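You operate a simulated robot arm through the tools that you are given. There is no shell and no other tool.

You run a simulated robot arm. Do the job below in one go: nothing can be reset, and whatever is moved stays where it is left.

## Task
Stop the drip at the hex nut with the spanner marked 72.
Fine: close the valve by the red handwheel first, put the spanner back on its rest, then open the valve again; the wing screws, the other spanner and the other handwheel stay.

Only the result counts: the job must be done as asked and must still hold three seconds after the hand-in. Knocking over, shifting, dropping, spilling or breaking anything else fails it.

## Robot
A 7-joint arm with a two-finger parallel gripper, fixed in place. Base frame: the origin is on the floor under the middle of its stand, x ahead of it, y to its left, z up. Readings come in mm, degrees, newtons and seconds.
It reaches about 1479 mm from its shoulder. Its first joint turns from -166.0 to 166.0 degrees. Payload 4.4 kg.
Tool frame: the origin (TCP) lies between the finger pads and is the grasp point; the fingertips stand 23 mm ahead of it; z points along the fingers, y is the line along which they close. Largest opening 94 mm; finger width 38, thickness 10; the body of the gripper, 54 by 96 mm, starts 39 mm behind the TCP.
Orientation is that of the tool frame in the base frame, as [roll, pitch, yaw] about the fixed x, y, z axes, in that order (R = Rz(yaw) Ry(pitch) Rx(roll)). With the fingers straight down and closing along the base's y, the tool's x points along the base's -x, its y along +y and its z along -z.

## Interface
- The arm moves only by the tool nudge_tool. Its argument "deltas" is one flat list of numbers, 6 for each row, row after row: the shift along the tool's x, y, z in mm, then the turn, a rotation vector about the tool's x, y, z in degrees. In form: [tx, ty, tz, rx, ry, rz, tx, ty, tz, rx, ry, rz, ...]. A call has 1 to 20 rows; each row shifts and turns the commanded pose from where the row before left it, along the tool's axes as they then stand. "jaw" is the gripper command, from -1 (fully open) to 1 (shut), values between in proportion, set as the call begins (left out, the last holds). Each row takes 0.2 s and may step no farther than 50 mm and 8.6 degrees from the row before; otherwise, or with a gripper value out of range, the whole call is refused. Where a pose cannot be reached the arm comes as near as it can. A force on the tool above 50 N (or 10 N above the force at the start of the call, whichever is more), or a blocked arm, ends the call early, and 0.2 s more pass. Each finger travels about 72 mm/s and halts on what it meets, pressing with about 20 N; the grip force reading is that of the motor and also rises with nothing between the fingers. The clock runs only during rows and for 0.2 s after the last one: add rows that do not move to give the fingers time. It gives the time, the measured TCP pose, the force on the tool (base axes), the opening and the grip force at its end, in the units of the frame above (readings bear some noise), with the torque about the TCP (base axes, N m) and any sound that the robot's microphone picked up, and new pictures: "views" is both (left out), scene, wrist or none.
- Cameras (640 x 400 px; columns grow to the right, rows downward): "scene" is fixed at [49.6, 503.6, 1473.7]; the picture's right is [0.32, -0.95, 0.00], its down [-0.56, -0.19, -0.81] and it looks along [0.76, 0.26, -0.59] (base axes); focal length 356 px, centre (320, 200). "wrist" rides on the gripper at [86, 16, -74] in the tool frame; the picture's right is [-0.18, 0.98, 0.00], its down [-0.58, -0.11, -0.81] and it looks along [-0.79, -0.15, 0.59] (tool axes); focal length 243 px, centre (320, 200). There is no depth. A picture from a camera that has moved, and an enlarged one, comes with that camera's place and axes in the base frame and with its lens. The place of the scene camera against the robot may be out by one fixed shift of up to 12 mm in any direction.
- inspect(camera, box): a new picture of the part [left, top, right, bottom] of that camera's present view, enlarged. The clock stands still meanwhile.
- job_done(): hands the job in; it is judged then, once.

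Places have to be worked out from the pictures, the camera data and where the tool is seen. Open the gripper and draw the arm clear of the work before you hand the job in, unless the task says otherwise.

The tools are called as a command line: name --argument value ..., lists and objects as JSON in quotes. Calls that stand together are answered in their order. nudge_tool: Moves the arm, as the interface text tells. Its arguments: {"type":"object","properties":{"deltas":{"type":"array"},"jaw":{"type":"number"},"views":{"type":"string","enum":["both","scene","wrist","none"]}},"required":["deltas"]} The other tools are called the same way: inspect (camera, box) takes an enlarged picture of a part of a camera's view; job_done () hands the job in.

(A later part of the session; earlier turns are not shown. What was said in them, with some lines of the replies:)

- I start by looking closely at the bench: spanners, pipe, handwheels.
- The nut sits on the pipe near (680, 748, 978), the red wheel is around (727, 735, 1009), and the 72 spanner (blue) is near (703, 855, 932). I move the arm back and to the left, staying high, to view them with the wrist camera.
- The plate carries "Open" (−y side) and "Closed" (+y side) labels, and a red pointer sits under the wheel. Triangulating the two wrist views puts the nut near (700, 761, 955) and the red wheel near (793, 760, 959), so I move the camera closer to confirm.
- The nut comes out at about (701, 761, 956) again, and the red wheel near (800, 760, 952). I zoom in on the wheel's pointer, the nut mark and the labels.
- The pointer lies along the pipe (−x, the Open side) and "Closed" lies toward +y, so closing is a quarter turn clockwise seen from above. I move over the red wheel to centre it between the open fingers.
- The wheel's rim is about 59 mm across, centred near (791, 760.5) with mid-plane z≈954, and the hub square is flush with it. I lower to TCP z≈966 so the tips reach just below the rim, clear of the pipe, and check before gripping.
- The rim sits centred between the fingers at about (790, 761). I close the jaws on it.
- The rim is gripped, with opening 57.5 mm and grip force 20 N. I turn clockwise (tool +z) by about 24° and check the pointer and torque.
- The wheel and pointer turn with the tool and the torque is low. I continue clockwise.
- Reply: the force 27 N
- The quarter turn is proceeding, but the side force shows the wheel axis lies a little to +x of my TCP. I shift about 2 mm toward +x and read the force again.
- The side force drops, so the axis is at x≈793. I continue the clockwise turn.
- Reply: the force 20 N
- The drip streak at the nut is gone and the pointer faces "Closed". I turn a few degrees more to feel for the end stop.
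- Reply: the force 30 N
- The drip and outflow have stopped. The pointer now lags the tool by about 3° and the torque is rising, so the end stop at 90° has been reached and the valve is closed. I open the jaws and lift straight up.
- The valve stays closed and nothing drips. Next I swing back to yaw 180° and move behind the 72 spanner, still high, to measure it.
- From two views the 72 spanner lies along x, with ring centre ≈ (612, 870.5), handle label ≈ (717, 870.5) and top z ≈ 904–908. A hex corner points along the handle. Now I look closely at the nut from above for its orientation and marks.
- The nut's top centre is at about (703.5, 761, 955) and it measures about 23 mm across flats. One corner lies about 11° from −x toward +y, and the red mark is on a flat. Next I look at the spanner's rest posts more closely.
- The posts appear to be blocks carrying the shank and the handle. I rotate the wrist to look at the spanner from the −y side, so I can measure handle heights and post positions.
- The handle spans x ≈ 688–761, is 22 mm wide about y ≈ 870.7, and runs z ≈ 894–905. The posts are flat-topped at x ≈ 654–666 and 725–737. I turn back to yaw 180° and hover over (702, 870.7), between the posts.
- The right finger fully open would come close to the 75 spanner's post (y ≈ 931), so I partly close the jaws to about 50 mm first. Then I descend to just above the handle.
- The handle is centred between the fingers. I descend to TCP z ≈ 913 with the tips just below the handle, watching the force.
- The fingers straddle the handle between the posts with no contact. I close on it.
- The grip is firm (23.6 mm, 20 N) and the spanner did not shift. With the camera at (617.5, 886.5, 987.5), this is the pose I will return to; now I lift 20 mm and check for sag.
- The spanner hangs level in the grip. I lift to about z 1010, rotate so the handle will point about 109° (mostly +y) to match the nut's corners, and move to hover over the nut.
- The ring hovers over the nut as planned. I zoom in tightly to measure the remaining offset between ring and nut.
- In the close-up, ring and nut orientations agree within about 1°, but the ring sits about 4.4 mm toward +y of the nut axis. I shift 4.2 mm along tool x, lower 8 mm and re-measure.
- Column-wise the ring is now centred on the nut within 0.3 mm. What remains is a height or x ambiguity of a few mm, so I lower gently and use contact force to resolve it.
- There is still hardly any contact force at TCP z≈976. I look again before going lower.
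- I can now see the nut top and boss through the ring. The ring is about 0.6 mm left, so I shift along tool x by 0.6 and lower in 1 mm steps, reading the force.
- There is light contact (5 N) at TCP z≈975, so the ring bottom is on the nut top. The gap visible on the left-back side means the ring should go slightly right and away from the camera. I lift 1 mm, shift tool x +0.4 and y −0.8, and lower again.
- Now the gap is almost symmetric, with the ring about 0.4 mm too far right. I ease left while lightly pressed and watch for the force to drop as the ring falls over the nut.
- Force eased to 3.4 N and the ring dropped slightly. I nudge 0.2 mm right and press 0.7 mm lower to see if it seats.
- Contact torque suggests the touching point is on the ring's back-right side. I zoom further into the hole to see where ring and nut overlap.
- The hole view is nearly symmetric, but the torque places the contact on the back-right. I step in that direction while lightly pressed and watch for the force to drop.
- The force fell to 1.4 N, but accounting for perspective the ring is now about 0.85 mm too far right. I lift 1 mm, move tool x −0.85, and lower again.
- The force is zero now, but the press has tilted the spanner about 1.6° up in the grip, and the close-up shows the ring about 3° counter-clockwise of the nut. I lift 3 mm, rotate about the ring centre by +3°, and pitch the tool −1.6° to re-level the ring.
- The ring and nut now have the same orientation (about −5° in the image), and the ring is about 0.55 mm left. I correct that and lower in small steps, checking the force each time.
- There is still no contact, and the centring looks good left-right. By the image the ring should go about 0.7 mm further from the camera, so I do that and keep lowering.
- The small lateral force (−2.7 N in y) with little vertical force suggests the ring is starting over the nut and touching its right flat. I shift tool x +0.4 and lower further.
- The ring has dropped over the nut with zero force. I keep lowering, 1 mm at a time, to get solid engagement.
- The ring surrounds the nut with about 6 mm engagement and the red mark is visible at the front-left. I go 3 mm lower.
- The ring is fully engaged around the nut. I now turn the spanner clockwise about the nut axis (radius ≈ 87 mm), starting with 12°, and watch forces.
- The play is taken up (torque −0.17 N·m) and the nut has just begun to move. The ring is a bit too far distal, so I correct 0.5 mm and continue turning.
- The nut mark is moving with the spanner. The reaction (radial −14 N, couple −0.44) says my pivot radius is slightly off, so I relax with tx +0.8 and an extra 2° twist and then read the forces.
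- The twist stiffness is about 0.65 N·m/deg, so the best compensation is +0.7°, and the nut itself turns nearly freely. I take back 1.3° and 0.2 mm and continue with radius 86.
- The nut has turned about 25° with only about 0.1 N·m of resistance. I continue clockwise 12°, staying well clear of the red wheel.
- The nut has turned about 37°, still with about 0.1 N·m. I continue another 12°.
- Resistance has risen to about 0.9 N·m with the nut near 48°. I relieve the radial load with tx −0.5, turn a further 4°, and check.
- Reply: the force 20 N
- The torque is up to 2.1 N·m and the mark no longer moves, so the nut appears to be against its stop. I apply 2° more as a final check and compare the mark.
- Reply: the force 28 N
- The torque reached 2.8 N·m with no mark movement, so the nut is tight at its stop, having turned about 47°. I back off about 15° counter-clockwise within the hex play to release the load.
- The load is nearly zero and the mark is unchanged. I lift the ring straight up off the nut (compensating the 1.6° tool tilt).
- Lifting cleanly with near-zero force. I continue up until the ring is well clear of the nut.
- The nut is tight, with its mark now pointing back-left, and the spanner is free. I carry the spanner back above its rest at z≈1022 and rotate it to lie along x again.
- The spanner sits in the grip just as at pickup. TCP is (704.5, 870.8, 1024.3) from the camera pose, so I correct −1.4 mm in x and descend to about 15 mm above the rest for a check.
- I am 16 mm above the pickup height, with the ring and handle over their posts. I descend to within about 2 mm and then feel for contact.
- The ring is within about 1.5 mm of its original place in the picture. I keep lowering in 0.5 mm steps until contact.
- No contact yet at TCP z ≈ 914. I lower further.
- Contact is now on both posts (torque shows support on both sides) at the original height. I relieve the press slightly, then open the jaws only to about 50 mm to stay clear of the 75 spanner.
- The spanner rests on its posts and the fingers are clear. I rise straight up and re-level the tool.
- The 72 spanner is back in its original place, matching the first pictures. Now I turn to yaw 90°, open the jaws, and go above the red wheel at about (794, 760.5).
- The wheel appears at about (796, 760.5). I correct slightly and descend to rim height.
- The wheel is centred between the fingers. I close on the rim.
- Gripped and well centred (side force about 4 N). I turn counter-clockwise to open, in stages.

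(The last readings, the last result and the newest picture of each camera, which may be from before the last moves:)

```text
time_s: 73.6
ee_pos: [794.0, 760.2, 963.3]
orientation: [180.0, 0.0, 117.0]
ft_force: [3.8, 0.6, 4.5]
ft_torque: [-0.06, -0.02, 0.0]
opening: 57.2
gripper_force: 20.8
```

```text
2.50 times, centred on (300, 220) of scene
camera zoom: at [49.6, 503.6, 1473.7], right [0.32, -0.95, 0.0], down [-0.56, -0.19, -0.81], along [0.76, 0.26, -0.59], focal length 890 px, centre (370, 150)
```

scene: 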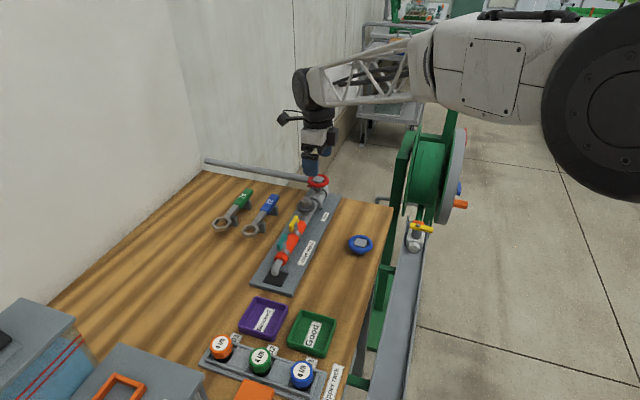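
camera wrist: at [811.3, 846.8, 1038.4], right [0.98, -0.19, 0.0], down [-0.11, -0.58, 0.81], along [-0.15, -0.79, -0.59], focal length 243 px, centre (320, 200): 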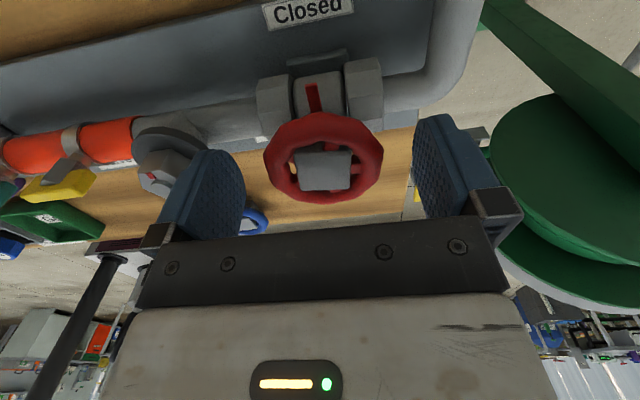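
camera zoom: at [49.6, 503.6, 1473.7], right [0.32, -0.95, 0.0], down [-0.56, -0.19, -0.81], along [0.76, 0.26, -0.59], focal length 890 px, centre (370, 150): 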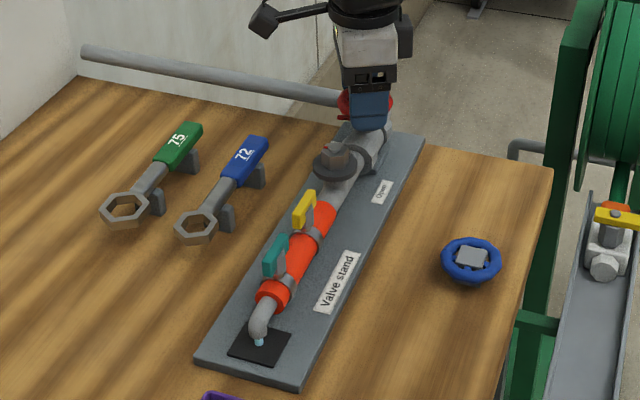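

Water begins to flow at the outlet and no drip shows at the nut. I continue opening.

nudge_tool --deltas '[0, 0, 0, 0, 0, -8, 0, 0, 0, 0, 0, -8, 0, 0, 0, 0, 0, -8, 0, 0, 0, 0, 0, -8]' --views "none"

nudge_tool --deltas '[0, 0, 0, 0, 0, -8, 0, 0, 0, 0, 0, -8, 0, 0, 0, 0, 0, -8]'

inspect --camera "scene" --box '[280, 140, 360, 220]'

inspect --camera "wrist" --box '[240, 20, 400, 220]'

```text
time_s: 74.6
ee_pos: [795.1, 760.1, 962.7]
orientation: [180.0, -0.1, 149.0]
ft_force: [2.0, -7.2, 6.8]
ft_torque: [-0.31, 0.02, 0.01]
opening: 57.3
gripper_force: 20.1
```

```text
time_s: 75.4
ee_pos: [793.8, 760.1, 962.0]
orientation: [-180.0, -0.1, 173.2]
ft_force: [-6.0, -14.3, 10.0]
ft_torque: [-0.53, 0.17, -0.09]
opening: 57.4
gripper_force: 20.2
camera wrist: at [711.1, 787.3, 1038.5], right [0.3, 0.95, 0.0], down [0.56, -0.18, 0.81], along [0.77, -0.24, -0.59], focal length 243 px, centre (320, 200)
```

scene: 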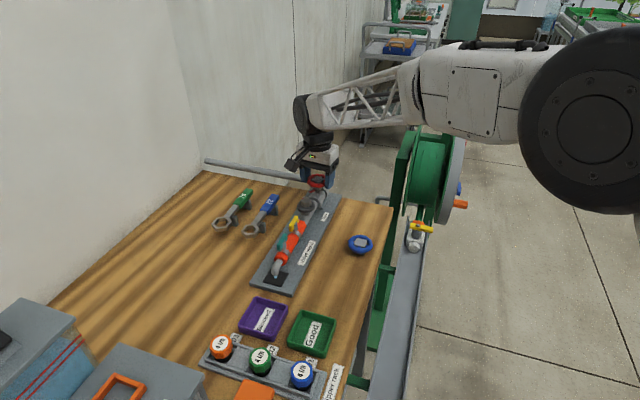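
wrist: 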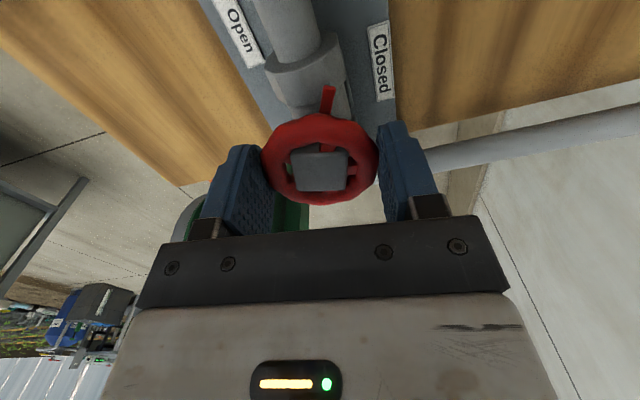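

```text
5.00 times, centred on (320, 180) of scene
camera zoom: at [49.6, 503.6, 1473.7], right [0.32, -0.95, 0.0], down [-0.56, -0.19, -0.81], along [0.76, 0.26, -0.59], focal length 1780 px, centre (320, 300)
```

zoom: 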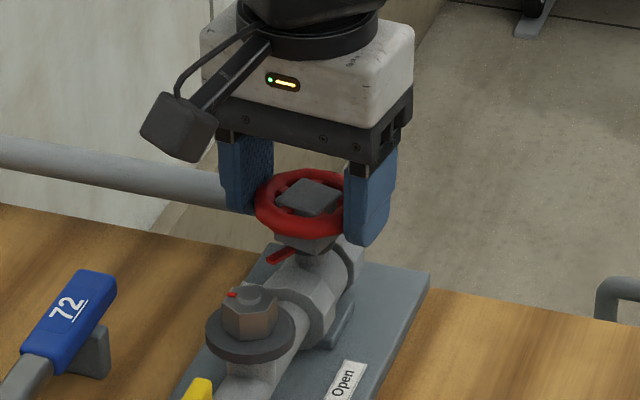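

```text
2.00 times, centred on (320, 120) of wrist
camera zoom: at [711.1, 787.3, 1038.5], right [0.3, 0.95, 0.0], down [0.56, -0.18, 0.81], along [0.77, -0.24, -0.59], focal length 485 px, centre (320, 360)
```

zoom: 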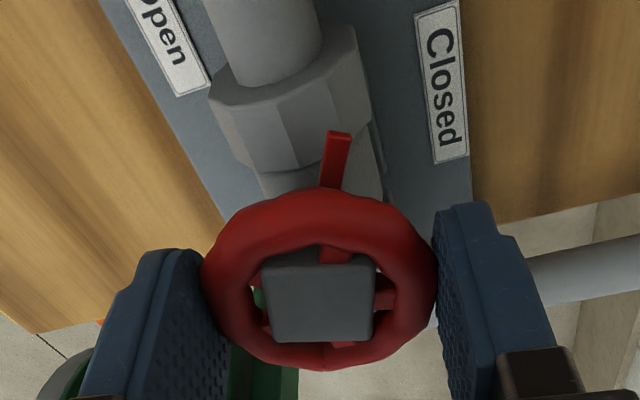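

The wheel slipped in the grip: the pointer is only about 57° from Closed. I release, shift 1 mm toward −y to centre on the wheel, and regrip.

nudge_tool --deltas '[0, 0, 0, 0, 0, 0, 0, 0, 0, 0, 0, 0, 0, -1, 0, 0, 0, 0, 0, 0, 0, 0, 0, 0]' --jaw -0.6 --views "wrist"

inspect --camera "wrist" --box '[220, 20, 420, 220]'

inspect --camera "scene" --box '[290, 165, 340, 205]'

```text
time_s: 76.4
ee_pos: [793.2, 759.7, 961.4]
orientation: [-179.9, 0.1, 173.0]
ft_force: [0.2, -0.9, 0.6]
ft_torque: [-0.01, -0.03, -0.01]
opening: 75.4
gripper_force: 0.0
camera wrist: at [711.0, 786.6, 1038.1], right [0.3, 0.95, 0.0], down [0.56, -0.18, 0.81], along [0.77, -0.24, -0.59], focal length 243 px, centre (320, 200)
```

wrist: 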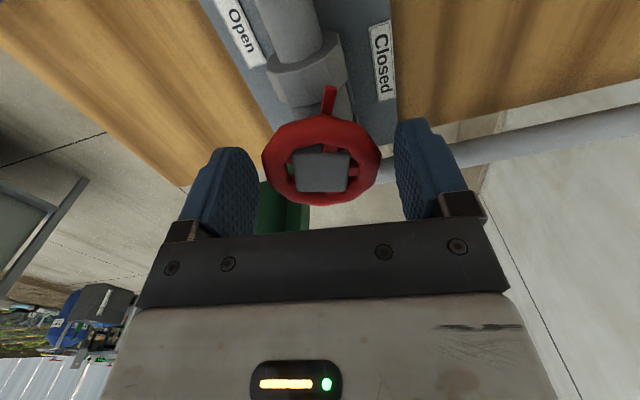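

```text
2.00 times, centred on (320, 120) of wrist
camera zoom: at [711.0, 786.6, 1038.1], right [0.3, 0.95, 0.0], down [0.56, -0.18, 0.81], along [0.77, -0.24, -0.59], focal length 485 px, centre (320, 360)
```

zoom: 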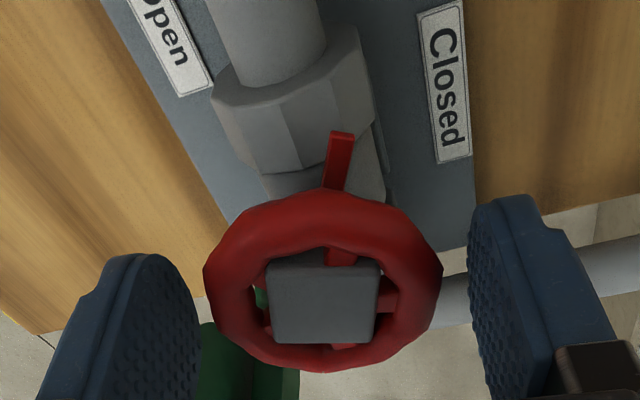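

```text
10.00 times, centred on (315, 185) of scene
camera zoom: at [49.6, 503.6, 1473.7], right [0.32, -0.95, 0.0], down [-0.56, -0.19, -0.81], along [0.76, 0.26, -0.59], focal length 3560 px, centre (370, 350)
```

zoom: 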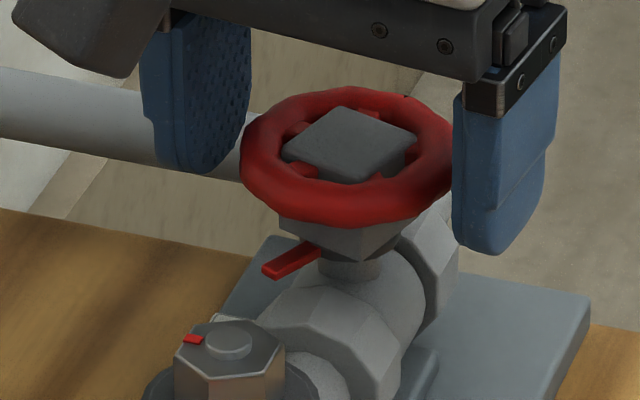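

The pointer is now about 29° short of the Open direction. I close again and check the centring force.

nudge_tool --deltas '[0, 0, 0, 0, 0, 0, 0, 0, 0, 0, 0, 0, 0, 0, 0, 0, 0, 0]' --jaw 1 --views "none"

```text
time_s: 77.2
ee_pos: [793.6, 760.7, 962.9]
orientation: [-180.0, 0.1, 172.9]
ft_force: [1.0, -0.3, 0.3]
ft_torque: [0.0, -0.02, 0.02]
opening: 57.3
gripper_force: 19.9
```

Well centred with no side force. I turn counter-clockwise in small steps, checking whether the pointer follows.

nudge_tool --deltas '[0, 0, 0, 0, 0, -4, 0, 0, 0, 0, 0, -4, 0, 0, 0, 0, 0, -4]' --views "wrist"

inspect --camera "wrist" --box '[220, 20, 420, 220]'

```text
time_s: 78.0
ee_pos: [793.6, 760.6, 961.7]
orientation: [179.9, 0.0, -175.0]
ft_force: [-2.9, 4.1, -0.5]
ft_torque: [0.11, 0.12, 0.0]
opening: 57.1
gripper_force: 19.4
camera wrist: at [707.3, 768.6, 1038.3], right [0.1, 1.0, 0.0], down [0.59, -0.06, 0.81], along [0.8, -0.08, -0.59], focal length 243 px, centre (320, 200)
```

wrist: 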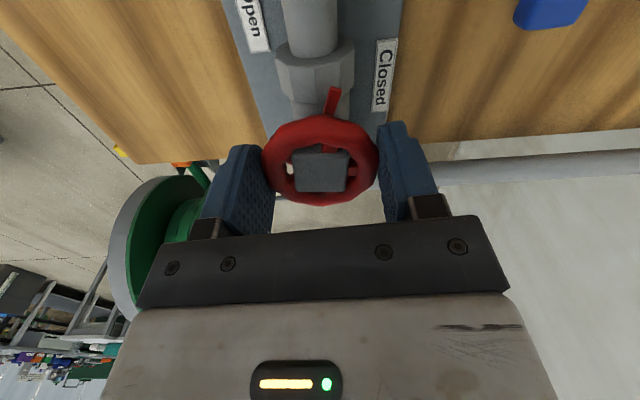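

```text
2.00 times, centred on (320, 120) of wrist
camera zoom: at [707.3, 768.6, 1038.3], right [0.1, 1.0, 0.0], down [0.59, -0.06, 0.81], along [0.8, -0.08, -0.59], focal length 485 px, centre (320, 360)
```

zoom: 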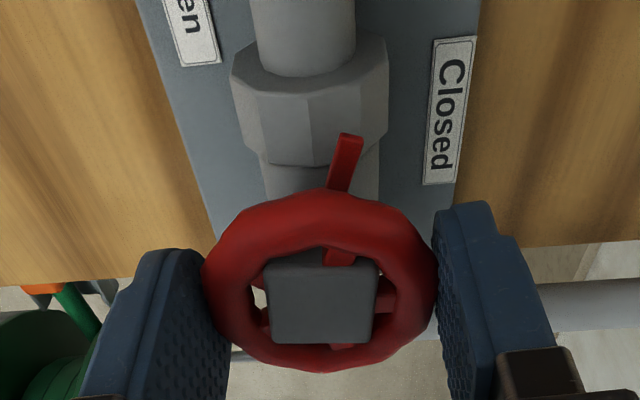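

The pointer moved only a few degrees for 12° of tool turn, with almost no torque. I zoom in on the wheel's rim notch and hub to see whether the wheel slipped or the pointer has lost motion.

inspect --camera "wrist" --box '[255, 80, 385, 215]'

inspect --camera "scene" --box '[300, 168, 336, 200]'

```text
2.96 times, centred on (320, 148) of wrist
camera zoom: at [707.3, 768.6, 1038.3], right [0.1, 1.0, 0.0], down [0.59, -0.06, 0.81], along [0.8, -0.08, -0.59], focal length 719 px, centre (320, 356)
```

zoom: 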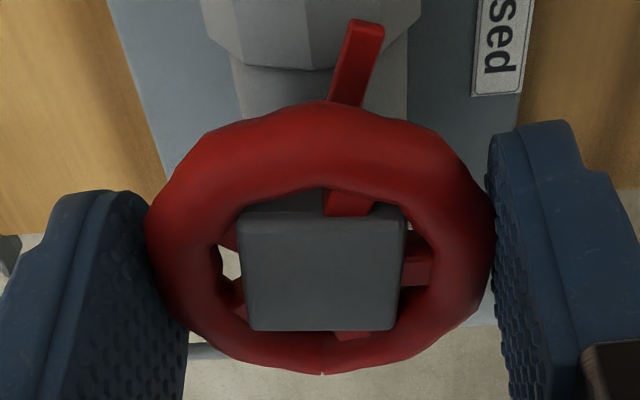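

```text
12.50 times, centred on (318, 184) of scene
camera zoom: at [49.6, 503.6, 1473.7], right [0.32, -0.95, 0.0], down [-0.56, -0.19, -0.81], along [0.76, 0.26, -0.59], focal length 4450 px, centre (345, 400)
```

zoom: 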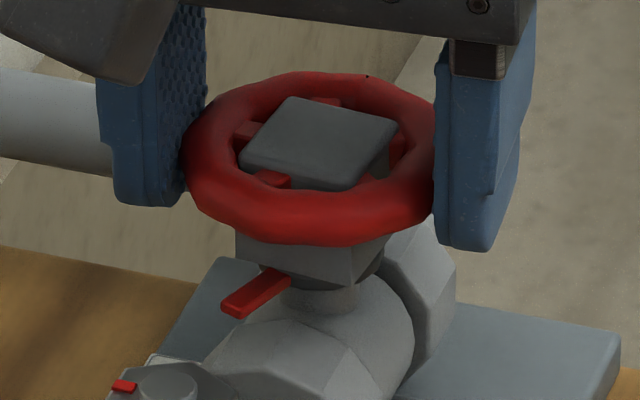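

I turn another 12° and compare notch, hub and pointer again to learn what follows the tool.

nudge_tool --deltas '[0, 0, 0, 0, 0, -4, 0, 0, 0, 0, 0, -4, 0, 0, 0, 0, 0, -4]' --views "none"

inspect --camera "wrist" --box '[255, 80, 385, 215]'

inspect --camera "scene" --box '[300, 168, 336, 200]'

```text
time_s: 78.8
ee_pos: [794.2, 759.3, 962.8]
orientation: [179.9, 0.0, -163.0]
ft_force: [-2.6, 2.9, 2.5]
ft_torque: [0.09, 0.08, -0.01]
opening: 57.0
gripper_force: 19.4
```

```text
2.96 times, centred on (320, 148) of wrist
camera zoom: at [707.4, 750.0, 1038.1], right [-0.11, 0.99, 0.0], down [0.59, 0.07, 0.81], along [0.8, 0.09, -0.59], focal length 719 px, centre (320, 356)
```

zoom: 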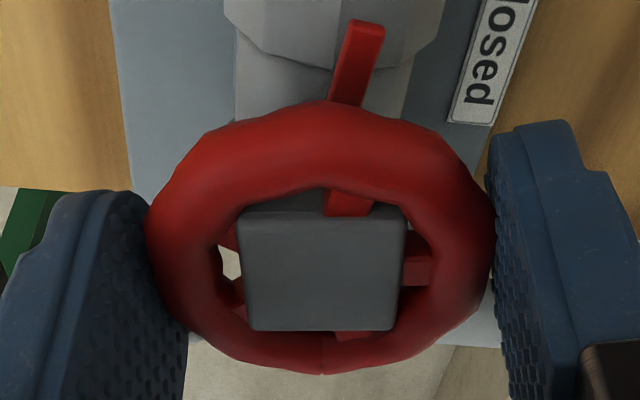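

```text
12.50 times, centred on (318, 184) of scene
camera zoom: at [49.6, 503.6, 1473.7], right [0.32, -0.95, 0.0], down [-0.56, -0.19, -0.81], along [0.76, 0.26, -0.59], focal length 4450 px, centre (345, 400)
```

zoom: 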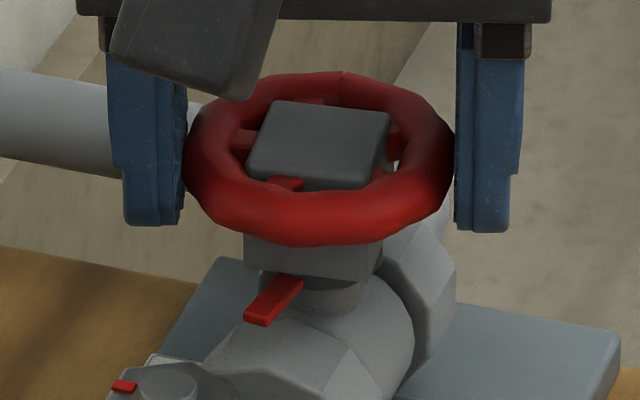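

Pointer, hub and notch all followed the full 12° this time, so the pointer is now about 10–14° short of Open. I turn on until it reaches the stop.

nudge_tool --deltas '[0, 0, 0, 0, 0, -4, 0, 0, 0, 0, 0, -4, 0, 0, 0, 0, 0, -4]' --views "none"

inspect --camera "wrist" --box '[255, 80, 385, 215]'

inspect --camera "scene" --box '[300, 168, 336, 200]'

```text
time_s: 79.6
ee_pos: [794.3, 760.0, 962.9]
orientation: [-180.0, 0.0, -151.0]
ft_force: [0.6, 0.3, 2.6]
ft_torque: [0.01, -0.02, -0.36]
opening: 57.2
gripper_force: 20.1
```

```text
2.96 times, centred on (320, 148) of wrist
camera zoom: at [711.4, 731.7, 1038.0], right [-0.32, 0.95, 0.0], down [0.56, 0.19, 0.81], along [0.76, 0.25, -0.59], focal length 719 px, centre (320, 356)
```

zoom: 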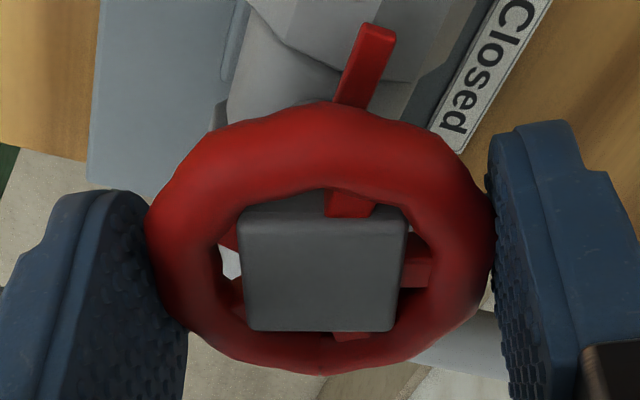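

```text
12.50 times, centred on (318, 184) of scene
camera zoom: at [49.6, 503.6, 1473.7], right [0.32, -0.95, 0.0], down [-0.56, -0.19, -0.81], along [0.76, 0.26, -0.59], focal length 4450 px, centre (345, 400)
```

zoom: 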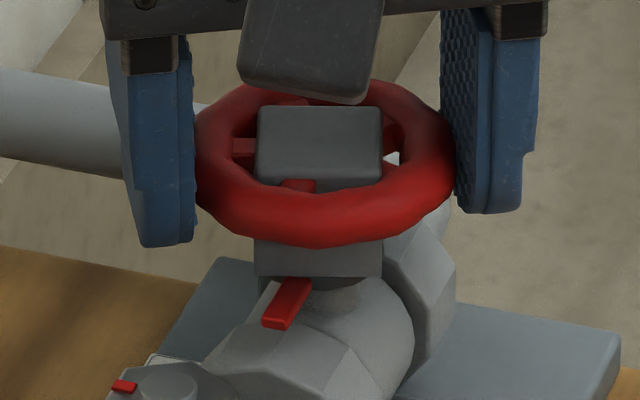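

The torque rose to −0.36 N·m and the pointer now starts to lag, so the wheel is at its open stop, with the pointer back along the pipe. I add 2° and then check the whole line for drips.

nudge_tool --deltas '[0, 0, 0, 0, 0, -2.5, 0, 0, 0, 0, 0, 0]' --views "none"

inspect --camera "scene" --box '[285, 165, 335, 220]'

inspect --camera "scene" --box '[250, 170, 350, 300]'

```text
time_s: 80.2
ee_pos: [794.3, 758.3, 963.1]
orientation: [180.0, 0.0, -148.6]
ft_force: [-0.1, -2.3, 0.7]
ft_torque: [-0.03, 0.01, -0.47]
opening: 57.3
gripper_force: 20.0
```

```text
7.27 times, centred on (310, 192) of scene
camera zoom: at [49.6, 503.6, 1473.7], right [0.32, -0.95, 0.0], down [-0.56, -0.19, -0.81], along [0.76, 0.26, -0.59], focal length 2589 px, centre (393, 254)
```

zoom: 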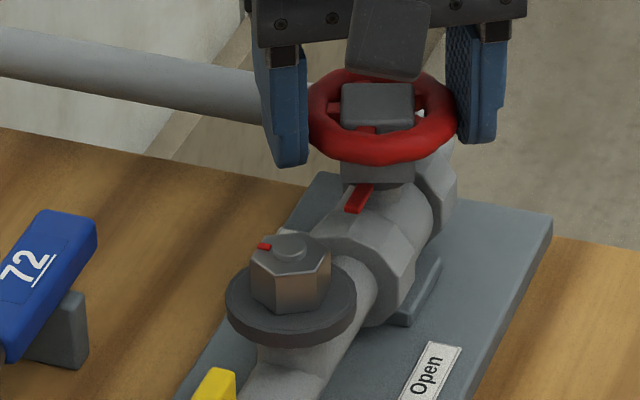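

```text
3.08 times, centred on (300, 235) of scene
camera zoom: at [49.6, 503.6, 1473.7], right [0.32, -0.95, 0.0], down [-0.56, -0.19, -0.81], along [0.76, 0.26, -0.59], focal length 1095 px, centre (382, 92)
```

zoom: 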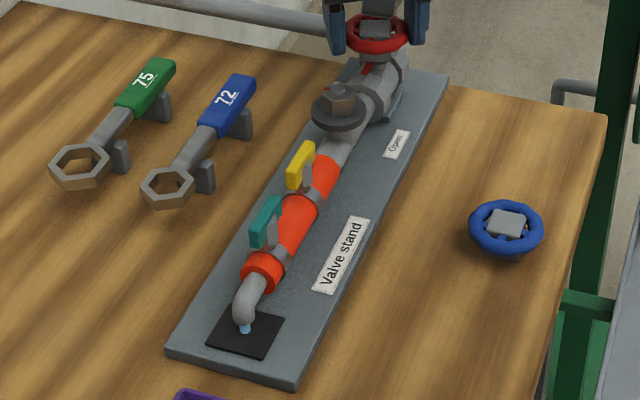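

No drip is visible at the nut, water flows at the outlet and the pointer is at Open. I release the wheel and lift away.

nudge_tool --deltas '[0, 0, 0, 0, 0, 0, 0, 0, 0, 0, 0, 0, 0, 0, 0, 0, 0, 0, 0, 0, -15, 0, 0, 0, 0, 0, -40, 0, 0, 0, 0, 0, -40, 0, 0, 0, 0, 0, 0, 0, 0, 0]' --jaw -0.6

inspect --camera "scene" --box '[285, 165, 335, 220]'

```text
time_s: 81.8
ee_pos: [794.1, 759.7, 1058.6]
orientation: [179.9, 0.0, -148.6]
ft_force: [0.0, 0.2, -0.1]
ft_torque: [0.01, -0.01, 0.03]
opening: 75.4
gripper_force: 0.0
camera wrist: at [712.6, 728.8, 1133.1], right [-0.36, 0.93, 0.0], down [0.55, 0.21, 0.81], along [0.75, 0.29, -0.59], focal length 243 px, centre (320, 200)
```

scene: 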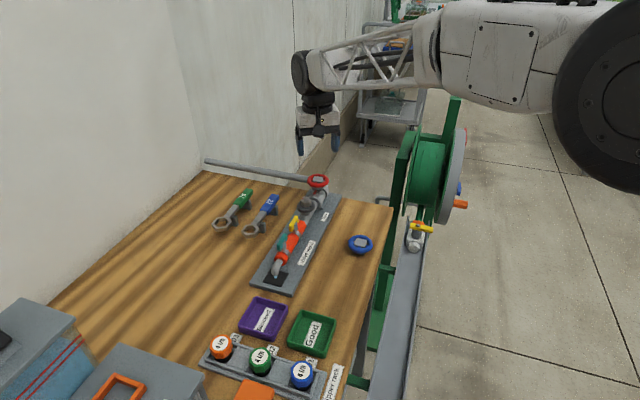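
wrist: 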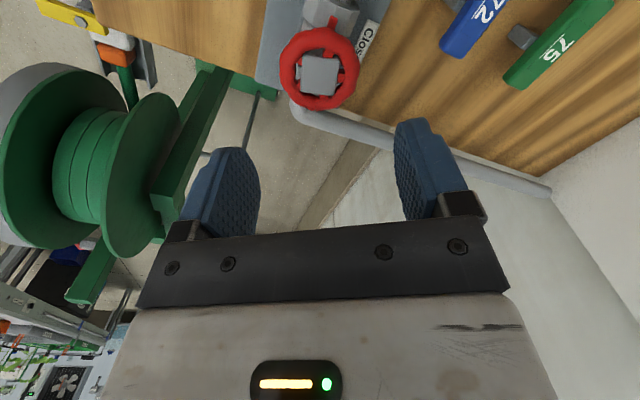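

```text
7.27 times, centred on (310, 192) of scene
camera zoom: at [49.6, 503.6, 1473.7], right [0.32, -0.95, 0.0], down [-0.56, -0.19, -0.81], along [0.76, 0.26, -0.59], focal length 2589 px, centre (393, 254)
```

zoom: 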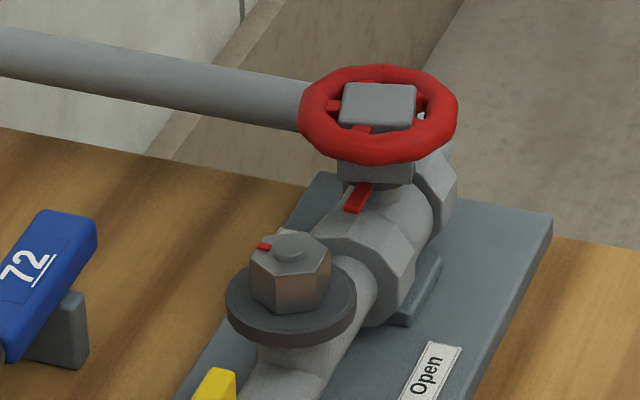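

The wheel is released and nothing drips at the nut. I compare the pointer with the very first picture using the same zoom, and check the rest of the bench.

inspect --camera "scene" --box '[280, 160, 344, 220]'

inspect --camera "scene" --box '[190, 150, 350, 250]'

inspect --camera "scene" --box '[240, 160, 400, 300]'

```text
6.67 times, centred on (312, 190) of scene
camera zoom: at [49.6, 503.6, 1473.7], right [0.32, -0.95, 0.0], down [-0.56, -0.19, -0.81], along [0.76, 0.26, -0.59], focal length 2373 px, centre (373, 267)
```

zoom: 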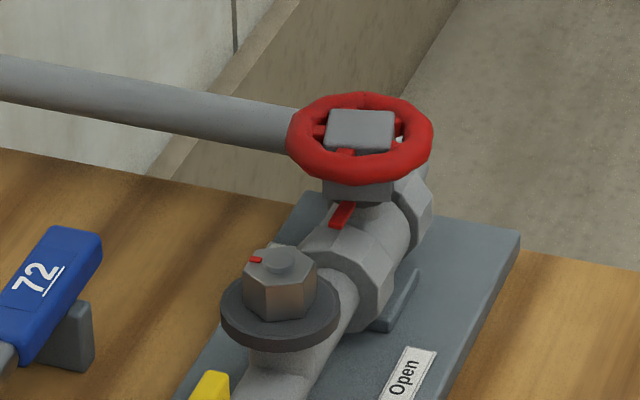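

```text
4.00 times, centred on (270, 200) of scene
camera zoom: at [49.6, 503.6, 1473.7], right [0.32, -0.95, 0.0], down [-0.56, -0.19, -0.81], along [0.76, 0.26, -0.59], focal length 1424 px, centre (520, 200)
```

zoom: 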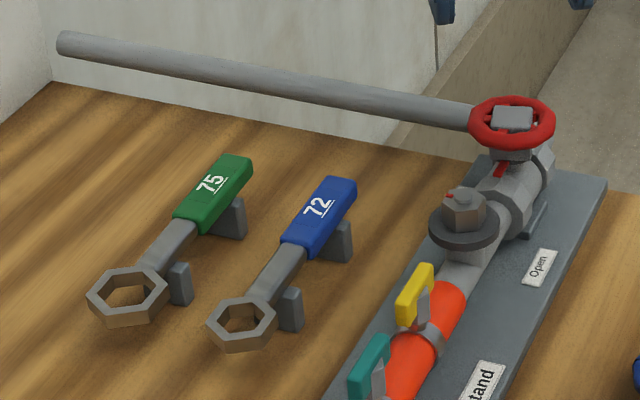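

```text
2.86 times, centred on (320, 230) of scene
camera zoom: at [49.6, 503.6, 1473.7], right [0.32, -0.95, 0.0], down [-0.56, -0.19, -0.81], along [0.76, 0.26, -0.59], focal length 1017 px, centre (320, 114)
```

zoom: 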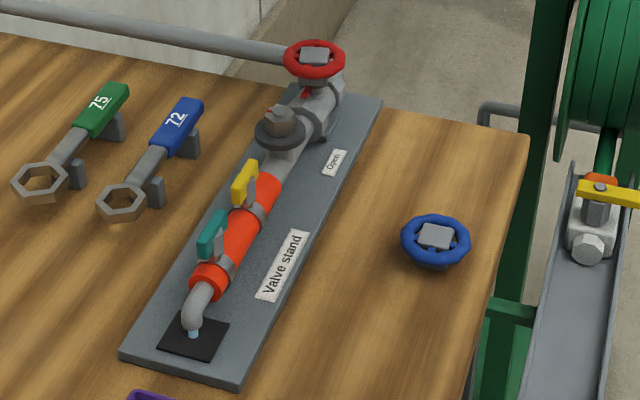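

Pointer, spanners, wing screws and blue wheel all match the first pictures, and only the nut has turned. I draw the arm up and back clear of the bench and recheck for drips.

nudge_tool --deltas '[0, 0, -45, 0, 0, 0, 0, 0, -45, 0, 0, 0, 0, 0, -45, 0, 0, 0, 43.7, -9, 0, 0, 0, 0, 43.7, -9, 0, 0, 0, 0, 43.7, -9, 0, 0, 0, 0, 43.7, -9, 0, 0, 0, 0, 43.7, -9, 0, 0, 0, 0, 43.7, -9, 0, 0, 0, 0, 0, 0, 0, 0, 0, 0, 0, 0, 0, 0, 0, 0, 0, 0, 0, 0, 0, 0, 0, 0, 0, 0, 0, 0, 0, 0, 0, 0, 0, 0]' --jaw -1

inspect --camera "scene" --box '[240, 160, 400, 300]'

inspect --camera "scene" --box '[285, 165, 335, 220]'

```text
time_s: 84.8
ee_pos: [599.3, 576.4, 1193.9]
orientation: [-180.0, 0.0, -148.6]
ft_force: [-0.2, 0.0, -0.6]
ft_torque: [0.01, 0.0, 0.02]
opening: 94.1
gripper_force: 0.1
camera wrist: at [517.5, 545.8, 1269.0], right [-0.36, 0.93, 0.0], down [0.55, 0.21, 0.81], along [0.75, 0.29, -0.59], focal length 243 px, centre (320, 200)
```

scene: 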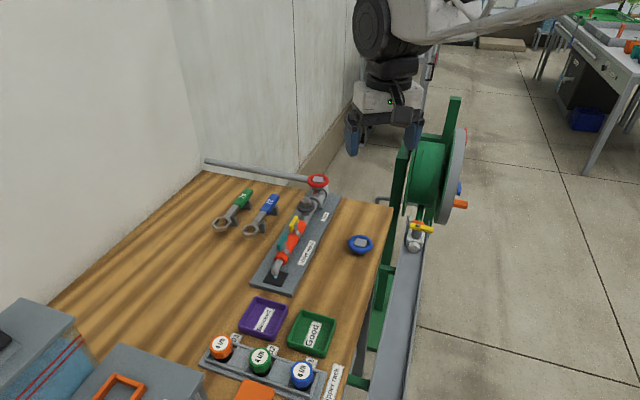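
wrist: 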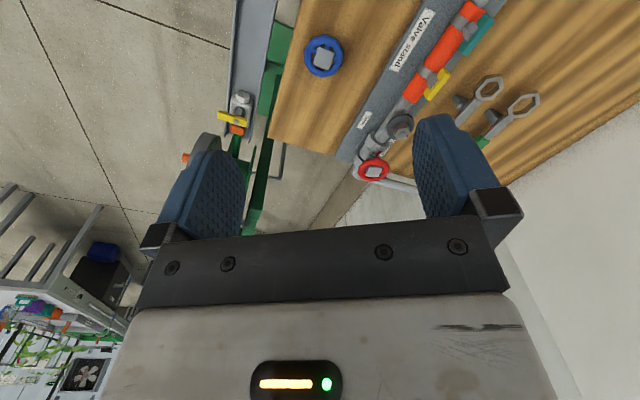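

```text
2.86 times, centred on (320, 230) of scene
camera zoom: at [49.6, 503.6, 1473.7], right [0.32, -0.95, 0.0], down [-0.56, -0.19, -0.81], along [0.76, 0.26, -0.59], focal length 1017 px, centre (320, 114)
```

zoom: 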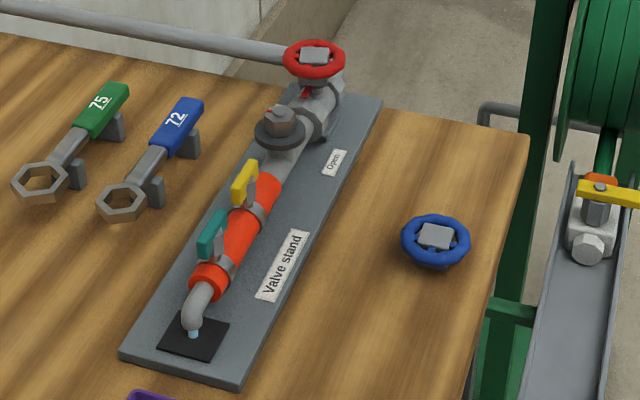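

```text
7.27 times, centred on (310, 192) of scene
camera zoom: at [49.6, 503.6, 1473.7], right [0.32, -0.95, 0.0], down [-0.56, -0.19, -0.81], along [0.76, 0.26, -0.59], focal length 2589 px, centre (393, 254)
```

zoom: 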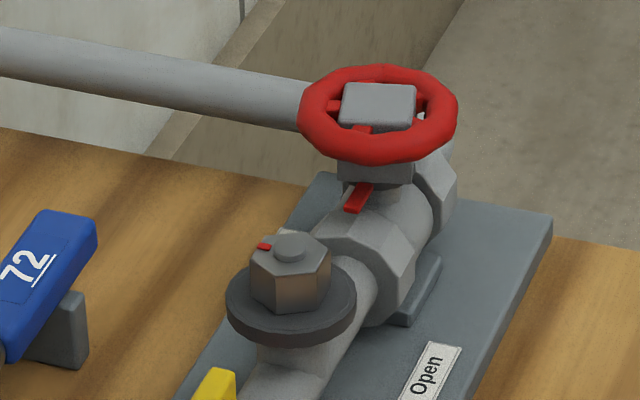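

The valve is open, water runs at the outlet and the nut has stayed dry for several seconds. The 72 spanner is on its rest, nothing else has moved, and the arm is clear with the gripper open. I hand in.

job_done

```text
The job is handed in.
```

The drip at the hex nut is stopped, and I have handed the job in. No result came back after the hand-in.

- **Valve closed:** I turned the red handwheel clockwise to its stop. The drip and the outlet flow both ceased.
- **Nut tightened:** With the 72 spanner I turned the nut clockwise about 47°. It then took about 2.8 N·m without moving further, so I judged it tight.
- **Spanner returned:** The 72 spanner is back on its two posts, within about 1–2 mm of where it started.
- **Valve reopened:** I turned the red handwheel back until the pointer lined up with its original open position. Water runs at the outlet, and no drip showed at the nut in several seconds of watching.

The red wheel slipped in my grip while I was reopening it, so I regripped and finished the turn. As a result its hub sits about 20° off its original angle relative to the pointer, although the pointer itself matches the first picture.

The wing screws, the 75 spanner and the blue handwheel look unmoved in the final pictures. The gripper is open and the arm is clear of the bench.
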